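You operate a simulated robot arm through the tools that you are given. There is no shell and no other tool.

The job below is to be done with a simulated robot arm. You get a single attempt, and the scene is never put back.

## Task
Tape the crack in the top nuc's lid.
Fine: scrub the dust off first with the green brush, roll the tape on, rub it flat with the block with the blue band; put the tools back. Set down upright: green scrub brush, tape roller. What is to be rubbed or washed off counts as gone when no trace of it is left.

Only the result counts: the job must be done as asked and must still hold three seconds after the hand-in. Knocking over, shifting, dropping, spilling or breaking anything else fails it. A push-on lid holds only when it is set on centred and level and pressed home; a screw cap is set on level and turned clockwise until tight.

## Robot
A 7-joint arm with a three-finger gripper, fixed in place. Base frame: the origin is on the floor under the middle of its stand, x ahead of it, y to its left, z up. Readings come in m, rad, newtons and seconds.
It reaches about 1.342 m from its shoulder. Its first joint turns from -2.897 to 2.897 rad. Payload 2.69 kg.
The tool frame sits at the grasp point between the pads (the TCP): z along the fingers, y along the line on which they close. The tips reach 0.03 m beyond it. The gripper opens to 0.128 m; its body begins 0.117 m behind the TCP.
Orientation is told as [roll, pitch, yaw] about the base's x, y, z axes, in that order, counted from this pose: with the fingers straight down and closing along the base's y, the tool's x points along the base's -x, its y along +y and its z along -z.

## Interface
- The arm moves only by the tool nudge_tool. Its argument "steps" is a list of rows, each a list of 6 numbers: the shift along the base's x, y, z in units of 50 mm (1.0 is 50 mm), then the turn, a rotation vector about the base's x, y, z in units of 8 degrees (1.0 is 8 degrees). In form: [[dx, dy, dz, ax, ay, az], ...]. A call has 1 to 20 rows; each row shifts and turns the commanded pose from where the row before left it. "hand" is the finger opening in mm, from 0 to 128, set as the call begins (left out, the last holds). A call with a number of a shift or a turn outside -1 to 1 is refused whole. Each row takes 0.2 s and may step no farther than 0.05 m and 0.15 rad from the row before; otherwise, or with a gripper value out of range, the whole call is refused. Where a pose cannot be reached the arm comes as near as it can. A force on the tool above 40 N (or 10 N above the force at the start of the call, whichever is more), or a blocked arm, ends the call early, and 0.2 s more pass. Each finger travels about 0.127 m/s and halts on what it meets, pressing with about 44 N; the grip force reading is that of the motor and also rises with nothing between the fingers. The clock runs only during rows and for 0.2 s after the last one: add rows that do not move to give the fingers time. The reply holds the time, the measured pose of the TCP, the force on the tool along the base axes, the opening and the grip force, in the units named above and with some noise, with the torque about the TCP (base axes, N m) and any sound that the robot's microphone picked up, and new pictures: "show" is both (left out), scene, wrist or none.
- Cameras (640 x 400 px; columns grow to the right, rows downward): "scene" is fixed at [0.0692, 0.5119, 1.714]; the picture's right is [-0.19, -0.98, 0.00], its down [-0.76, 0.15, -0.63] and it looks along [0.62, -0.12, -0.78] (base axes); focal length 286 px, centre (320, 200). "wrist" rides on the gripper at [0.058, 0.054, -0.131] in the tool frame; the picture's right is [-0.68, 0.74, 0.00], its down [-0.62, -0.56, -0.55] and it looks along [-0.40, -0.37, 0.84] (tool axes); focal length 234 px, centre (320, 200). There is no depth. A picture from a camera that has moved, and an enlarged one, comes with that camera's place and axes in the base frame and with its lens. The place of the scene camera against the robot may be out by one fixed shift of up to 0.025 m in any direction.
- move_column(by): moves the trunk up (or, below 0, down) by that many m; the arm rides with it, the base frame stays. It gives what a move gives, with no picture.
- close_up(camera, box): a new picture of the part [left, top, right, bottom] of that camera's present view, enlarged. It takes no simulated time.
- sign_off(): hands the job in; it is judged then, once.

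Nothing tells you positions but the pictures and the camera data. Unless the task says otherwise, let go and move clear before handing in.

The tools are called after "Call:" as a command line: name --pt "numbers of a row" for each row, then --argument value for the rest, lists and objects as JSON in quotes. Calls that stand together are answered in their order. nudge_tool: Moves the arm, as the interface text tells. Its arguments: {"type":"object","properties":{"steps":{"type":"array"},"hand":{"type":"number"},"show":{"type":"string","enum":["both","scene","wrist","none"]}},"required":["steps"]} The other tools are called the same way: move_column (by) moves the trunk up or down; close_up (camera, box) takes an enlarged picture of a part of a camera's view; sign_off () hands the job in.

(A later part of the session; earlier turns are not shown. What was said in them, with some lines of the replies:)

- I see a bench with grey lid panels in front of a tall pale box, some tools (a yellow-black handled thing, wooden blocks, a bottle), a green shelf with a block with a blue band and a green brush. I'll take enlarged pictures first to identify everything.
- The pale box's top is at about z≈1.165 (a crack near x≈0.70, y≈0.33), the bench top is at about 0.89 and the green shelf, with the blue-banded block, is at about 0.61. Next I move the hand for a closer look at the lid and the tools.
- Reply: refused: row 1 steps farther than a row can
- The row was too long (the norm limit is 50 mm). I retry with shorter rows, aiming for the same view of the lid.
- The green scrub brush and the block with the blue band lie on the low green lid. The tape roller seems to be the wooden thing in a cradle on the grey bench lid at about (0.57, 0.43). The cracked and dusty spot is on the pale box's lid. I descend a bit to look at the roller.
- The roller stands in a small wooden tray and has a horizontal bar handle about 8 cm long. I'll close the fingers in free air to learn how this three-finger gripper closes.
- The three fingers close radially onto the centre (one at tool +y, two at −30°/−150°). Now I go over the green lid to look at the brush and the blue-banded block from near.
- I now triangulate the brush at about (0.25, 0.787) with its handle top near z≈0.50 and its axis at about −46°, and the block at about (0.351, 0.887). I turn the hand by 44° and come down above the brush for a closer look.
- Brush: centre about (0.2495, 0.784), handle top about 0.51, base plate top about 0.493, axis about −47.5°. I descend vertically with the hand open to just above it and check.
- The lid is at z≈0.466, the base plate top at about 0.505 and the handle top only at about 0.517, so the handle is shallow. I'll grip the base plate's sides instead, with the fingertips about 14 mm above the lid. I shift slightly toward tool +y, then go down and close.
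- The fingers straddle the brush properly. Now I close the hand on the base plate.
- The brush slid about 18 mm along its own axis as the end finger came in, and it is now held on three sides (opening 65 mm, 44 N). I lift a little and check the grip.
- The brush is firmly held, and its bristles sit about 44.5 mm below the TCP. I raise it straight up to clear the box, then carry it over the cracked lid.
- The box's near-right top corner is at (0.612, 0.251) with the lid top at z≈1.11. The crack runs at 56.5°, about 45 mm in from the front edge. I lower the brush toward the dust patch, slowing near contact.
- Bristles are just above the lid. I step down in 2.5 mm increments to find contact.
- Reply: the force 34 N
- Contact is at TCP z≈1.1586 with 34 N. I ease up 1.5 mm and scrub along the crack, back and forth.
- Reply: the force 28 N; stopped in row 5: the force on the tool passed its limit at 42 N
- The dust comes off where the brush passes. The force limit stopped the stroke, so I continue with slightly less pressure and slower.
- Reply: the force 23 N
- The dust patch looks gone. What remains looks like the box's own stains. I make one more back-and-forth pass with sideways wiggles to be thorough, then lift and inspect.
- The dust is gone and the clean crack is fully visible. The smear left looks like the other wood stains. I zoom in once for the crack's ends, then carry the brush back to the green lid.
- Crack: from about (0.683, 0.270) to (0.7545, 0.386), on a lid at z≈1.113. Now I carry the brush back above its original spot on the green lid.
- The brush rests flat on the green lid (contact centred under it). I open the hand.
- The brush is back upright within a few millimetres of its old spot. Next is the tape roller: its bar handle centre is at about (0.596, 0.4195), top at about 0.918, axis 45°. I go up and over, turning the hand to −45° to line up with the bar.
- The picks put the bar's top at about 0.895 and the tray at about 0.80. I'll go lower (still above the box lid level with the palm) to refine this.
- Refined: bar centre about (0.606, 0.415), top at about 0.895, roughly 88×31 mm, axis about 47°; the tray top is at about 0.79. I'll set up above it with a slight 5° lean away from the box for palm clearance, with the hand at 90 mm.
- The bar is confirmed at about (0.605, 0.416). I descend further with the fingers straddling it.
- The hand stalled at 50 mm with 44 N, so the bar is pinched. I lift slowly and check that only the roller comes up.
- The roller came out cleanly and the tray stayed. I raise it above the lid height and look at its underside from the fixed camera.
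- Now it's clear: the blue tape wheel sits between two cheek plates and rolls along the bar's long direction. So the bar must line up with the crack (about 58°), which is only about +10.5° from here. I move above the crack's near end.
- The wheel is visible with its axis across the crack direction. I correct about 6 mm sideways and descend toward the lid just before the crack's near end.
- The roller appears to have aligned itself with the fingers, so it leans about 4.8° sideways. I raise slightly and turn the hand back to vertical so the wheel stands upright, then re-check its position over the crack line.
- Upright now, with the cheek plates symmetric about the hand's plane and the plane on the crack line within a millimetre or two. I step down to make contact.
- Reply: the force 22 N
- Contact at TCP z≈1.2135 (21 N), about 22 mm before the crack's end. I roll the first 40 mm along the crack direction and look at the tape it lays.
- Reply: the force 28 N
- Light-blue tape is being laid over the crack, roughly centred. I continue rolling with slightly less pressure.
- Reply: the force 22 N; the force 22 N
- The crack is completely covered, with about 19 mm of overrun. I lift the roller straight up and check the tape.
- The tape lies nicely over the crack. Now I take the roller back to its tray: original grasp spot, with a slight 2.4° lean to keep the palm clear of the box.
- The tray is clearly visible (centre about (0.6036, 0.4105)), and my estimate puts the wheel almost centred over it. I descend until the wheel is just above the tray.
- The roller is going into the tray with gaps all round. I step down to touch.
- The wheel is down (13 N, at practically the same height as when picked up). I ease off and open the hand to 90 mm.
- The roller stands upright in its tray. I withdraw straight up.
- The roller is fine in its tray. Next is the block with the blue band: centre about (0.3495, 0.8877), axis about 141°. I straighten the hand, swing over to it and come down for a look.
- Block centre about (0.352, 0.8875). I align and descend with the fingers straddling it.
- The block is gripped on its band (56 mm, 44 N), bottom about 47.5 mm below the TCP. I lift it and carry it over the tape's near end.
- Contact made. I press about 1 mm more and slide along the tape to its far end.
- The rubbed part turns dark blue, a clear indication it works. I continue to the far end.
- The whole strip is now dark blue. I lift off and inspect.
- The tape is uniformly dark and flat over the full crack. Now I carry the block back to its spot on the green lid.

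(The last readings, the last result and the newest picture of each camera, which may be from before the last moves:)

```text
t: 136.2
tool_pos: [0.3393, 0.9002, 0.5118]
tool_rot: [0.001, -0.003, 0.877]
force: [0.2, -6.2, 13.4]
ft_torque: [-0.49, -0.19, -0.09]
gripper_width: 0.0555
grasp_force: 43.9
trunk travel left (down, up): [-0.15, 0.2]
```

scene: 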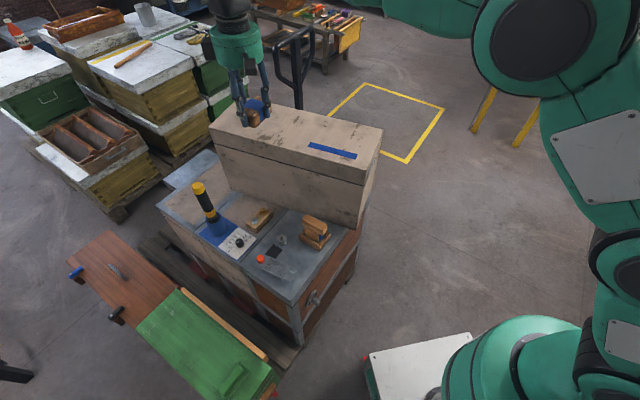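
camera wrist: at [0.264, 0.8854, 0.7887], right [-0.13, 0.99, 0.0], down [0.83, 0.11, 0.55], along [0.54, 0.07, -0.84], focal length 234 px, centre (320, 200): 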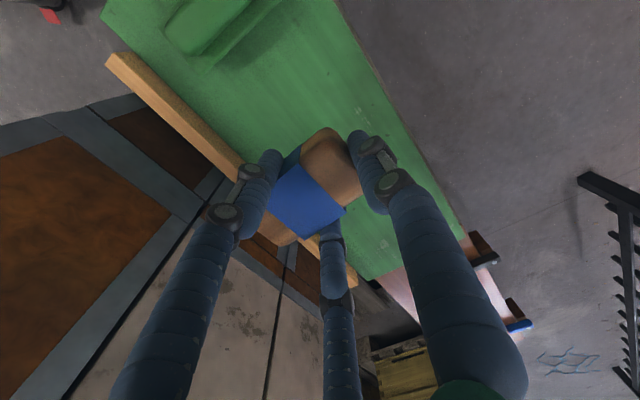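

The block rests on the green lid (13 N). I release it, opening to 100 mm, and retreat straight up.

Call:
nudge_tool --pt "0 0 0.01 0 0 0" --pt "0 0 0 0 0 0" --pt "0 0 0 0 0 0" --pt "0 0 0 0 0 0" --hand 100 --show "wrist"

Call:
nudge_tool --pt "0 0 0.3 0 0 0" --pt "0 0 0.6 0 0 0" --pt "0 0 0.9 0 0 0" --pt "0 0 0.9 0 0 0" --pt "0 0 0.9 0 0 0" --pt "0 0 0.9 0 0 0" --pt "0 0 0.9 0 0 0" --pt "0 0 0.9 0 0 0" --pt "0 0 0 0 0 0" --show "wrist"

Call:
close_up --camera "wrist" --box '[160, 0, 420, 180]'

```text
t: 137.2
tool_pos: [0.3391, 0.8991, 0.511]
tool_rot: [0.0, 0.0, 0.878]
force: [-0.4, 0.4, -0.5]
ft_torque: [0.03, -0.02, 0.02]
gripper_width: 0.1
grasp_force: 0.1
trunk travel left (down, up): [-0.15, 0.2]
camera wrist: at [0.2602, 0.8886, 0.6428], right [-0.13, 0.99, 0.0], down [0.83, 0.11, 0.55], along [0.54, 0.07, -0.84], focal length 234 px, centre (320, 200)
```

wrist: 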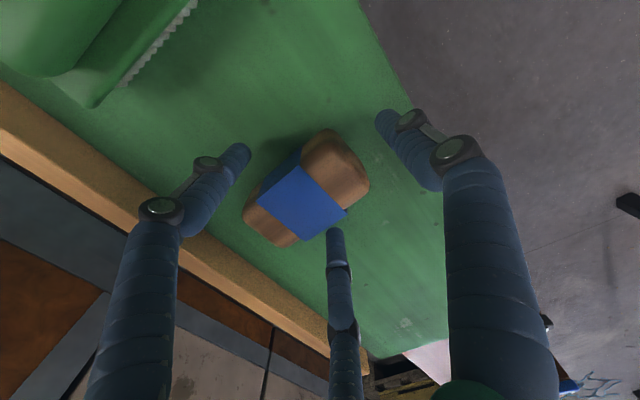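

```text
t: 139.2
tool_pos: [0.3394, 0.8993, 0.8251]
tool_rot: [0.001, 0.003, 0.875]
force: [0.0, -0.2, 0.5]
ft_torque: [0.05, -0.02, 0.05]
gripper_width: 0.1
grasp_force: 0.0
trunk travel left (down, up): [-0.15, 0.2]
camera wrist: at [0.2609, 0.8881, 0.957], right [-0.13, 0.99, 0.0], down [0.83, 0.11, 0.55], along [0.54, 0.07, -0.84], focal length 234 px, centre (320, 200)
```

wrist: 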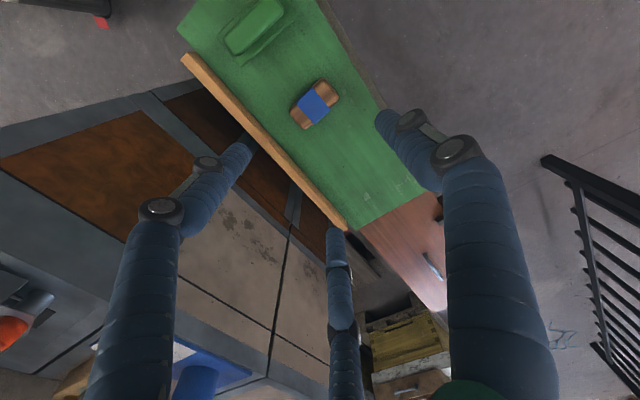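

```text
2.22 times, centred on (290, 90) of wrist
camera zoom: at [0.2609, 0.8881, 0.957], right [-0.13, 0.99, 0.0], down [0.83, 0.11, 0.55], along [0.54, 0.07, -0.84], focal length 520 px, centre (387, 444)
```

zoom: 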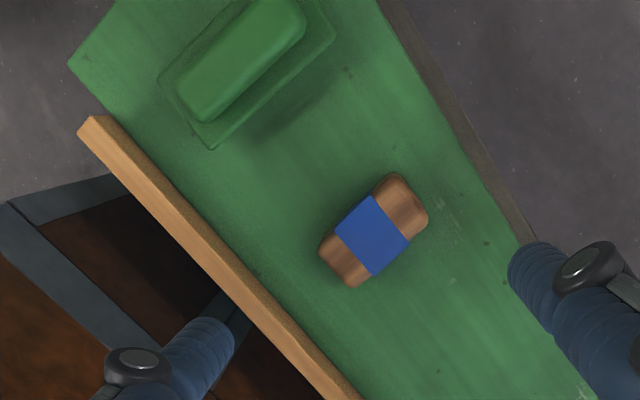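

Both tools are back on the green lid. I raise the arm clear and take a last look at everything.

Call:
nudge_tool --pt "0 0 0.95 0 0 0" --pt "0 0 0.95 0 0 0" --pt "0 0 0.95 0 0 0" --pt "0 0 0.95 0 0 0" --pt "0 0 0.95 0 0 0" --pt "0 0 0.95 0 0 0" --pt "0 0 0.95 0 0 0" --pt "0 0 0.95 0 0 0" --pt "0 0 0.95 0 0 0" --pt "0 0 0.95 0 0 0" --pt "0 0 0.95 0 0 0" --pt "0 0 0.95 0 0 0" --pt "0.2 -0.8 0 0 0 -0.5" --pt "0.2 -0.8 0 0 0 -0.5" --pt "0.2 -0.8 0 0 0 -0.5" --pt "0.2 -0.8 0 0 0 -0.5" --pt "0 0 0 0 0 0"

Call:
close_up --camera "scene" --box '[180, 320, 300, 400]'

Call:
close_up --camera "scene" --box '[190, 90, 400, 270]'

Call:
close_up --camera "scene" --box '[290, 110, 380, 170]'

```text
t: 142.8
tool_pos: [0.3807, 0.7366, 1.3983]
tool_rot: [0.002, 0.0, 0.597]
force: [-0.4, -1.2, 1.3]
ft_torque: [0.1, 0.01, 0.01]
gripper_width: 0.0998
grasp_force: 0.1
trunk travel left (down, up): [-0.15, 0.2]
camera wrist: at [0.3026, 0.7478, 1.5292], right [0.15, 0.99, 0.0], down [0.83, -0.12, 0.55], along [0.54, -0.08, -0.84], focal length 234 px, centre (320, 200)
```

scene: 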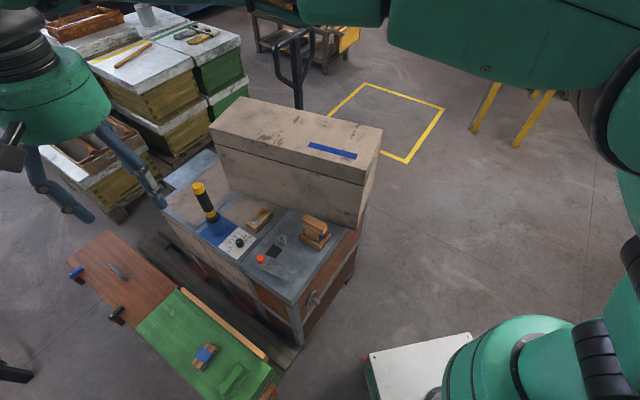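
wrist: 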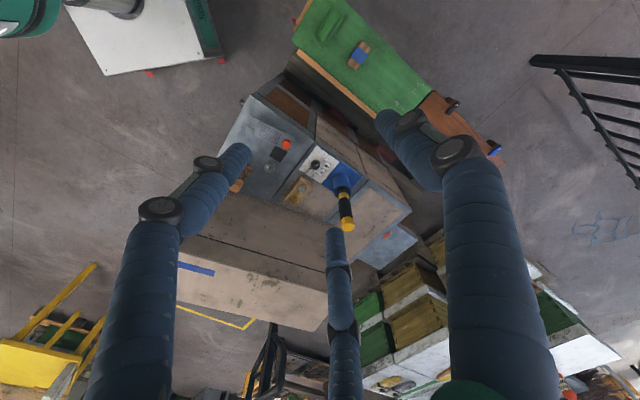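

```text
5.00 times, centred on (240, 360) of scene
camera zoom: at [0.0692, 0.5119, 1.714], right [-0.19, -0.98, 0.0], down [-0.76, 0.15, -0.63], along [0.62, -0.12, -0.78], focal length 1430 px, centre (720, -600)
```

zoom: 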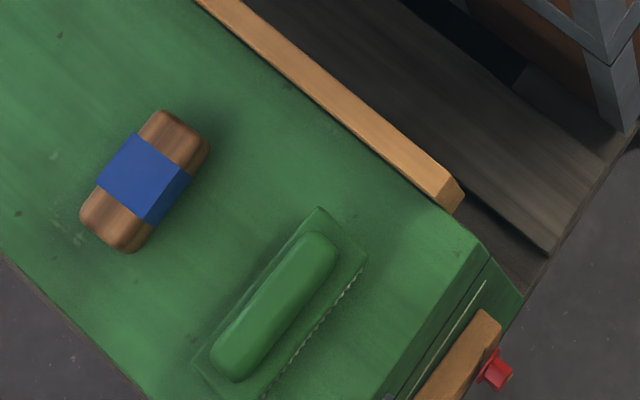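

```text
2.22 times, centred on (295, 180) of scene
camera zoom: at [0.0692, 0.5119, 1.714], right [-0.19, -0.98, 0.0], down [-0.76, 0.15, -0.63], along [0.62, -0.12, -0.78], focal length 635 px, centre (376, 244)
```

zoom: 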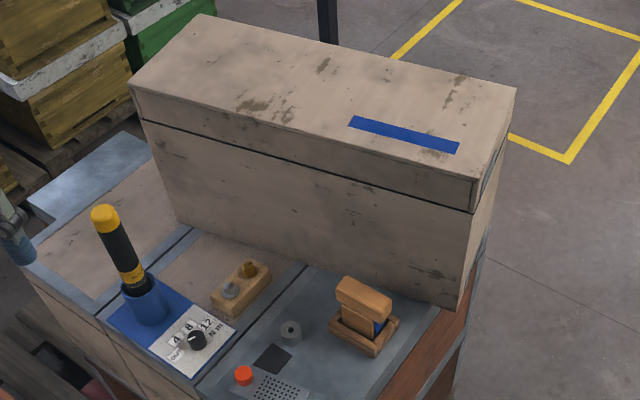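

```text
6.67 times, centred on (335, 140) of scene
camera zoom: at [0.0692, 0.5119, 1.714], right [-0.19, -0.98, 0.0], down [-0.76, 0.15, -0.63], along [0.62, -0.12, -0.78], focal length 1906 px, centre (220, 600)
```

zoom: 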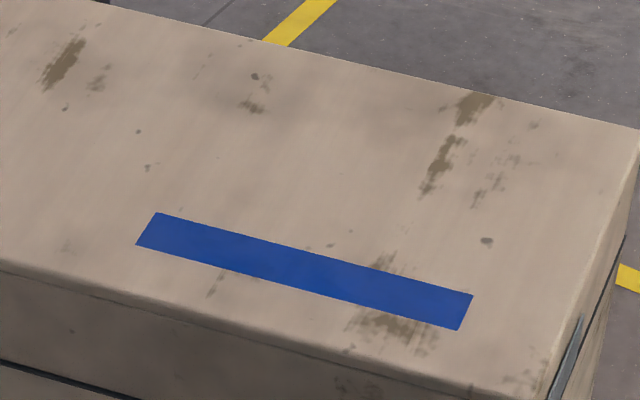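

The crack is covered by flat tape and the dust is gone. The brush and block are back on the green lid, the roller stands in its tray, and the arm is clear, so I hand in.

Call:
sign_off

```text
The job is handed in.
```

The crack in the top nuc's lid is taped and the job is handed in. I don't have the judge's result yet.

- **Dust:** I scrubbed it off with the green brush until no trace showed in the pictures. A brown smear is still on the lid near one end of the tape. It didn't change under the brush, and I took it for one of the stains in the wood.
- **Tape:** One strip covers the whole crack, running about 20 mm past each end. I rubbed it flat with the blue-banded block, and its whole length turned from light to dark blue.
- **Tools:** The brush is upright on the green lid and the block lies beside it. Both are within a few millimetres of where they started. The roller stands upright in its tray.

In the last pictures nothing else looked moved, and the arm was clear of everything.
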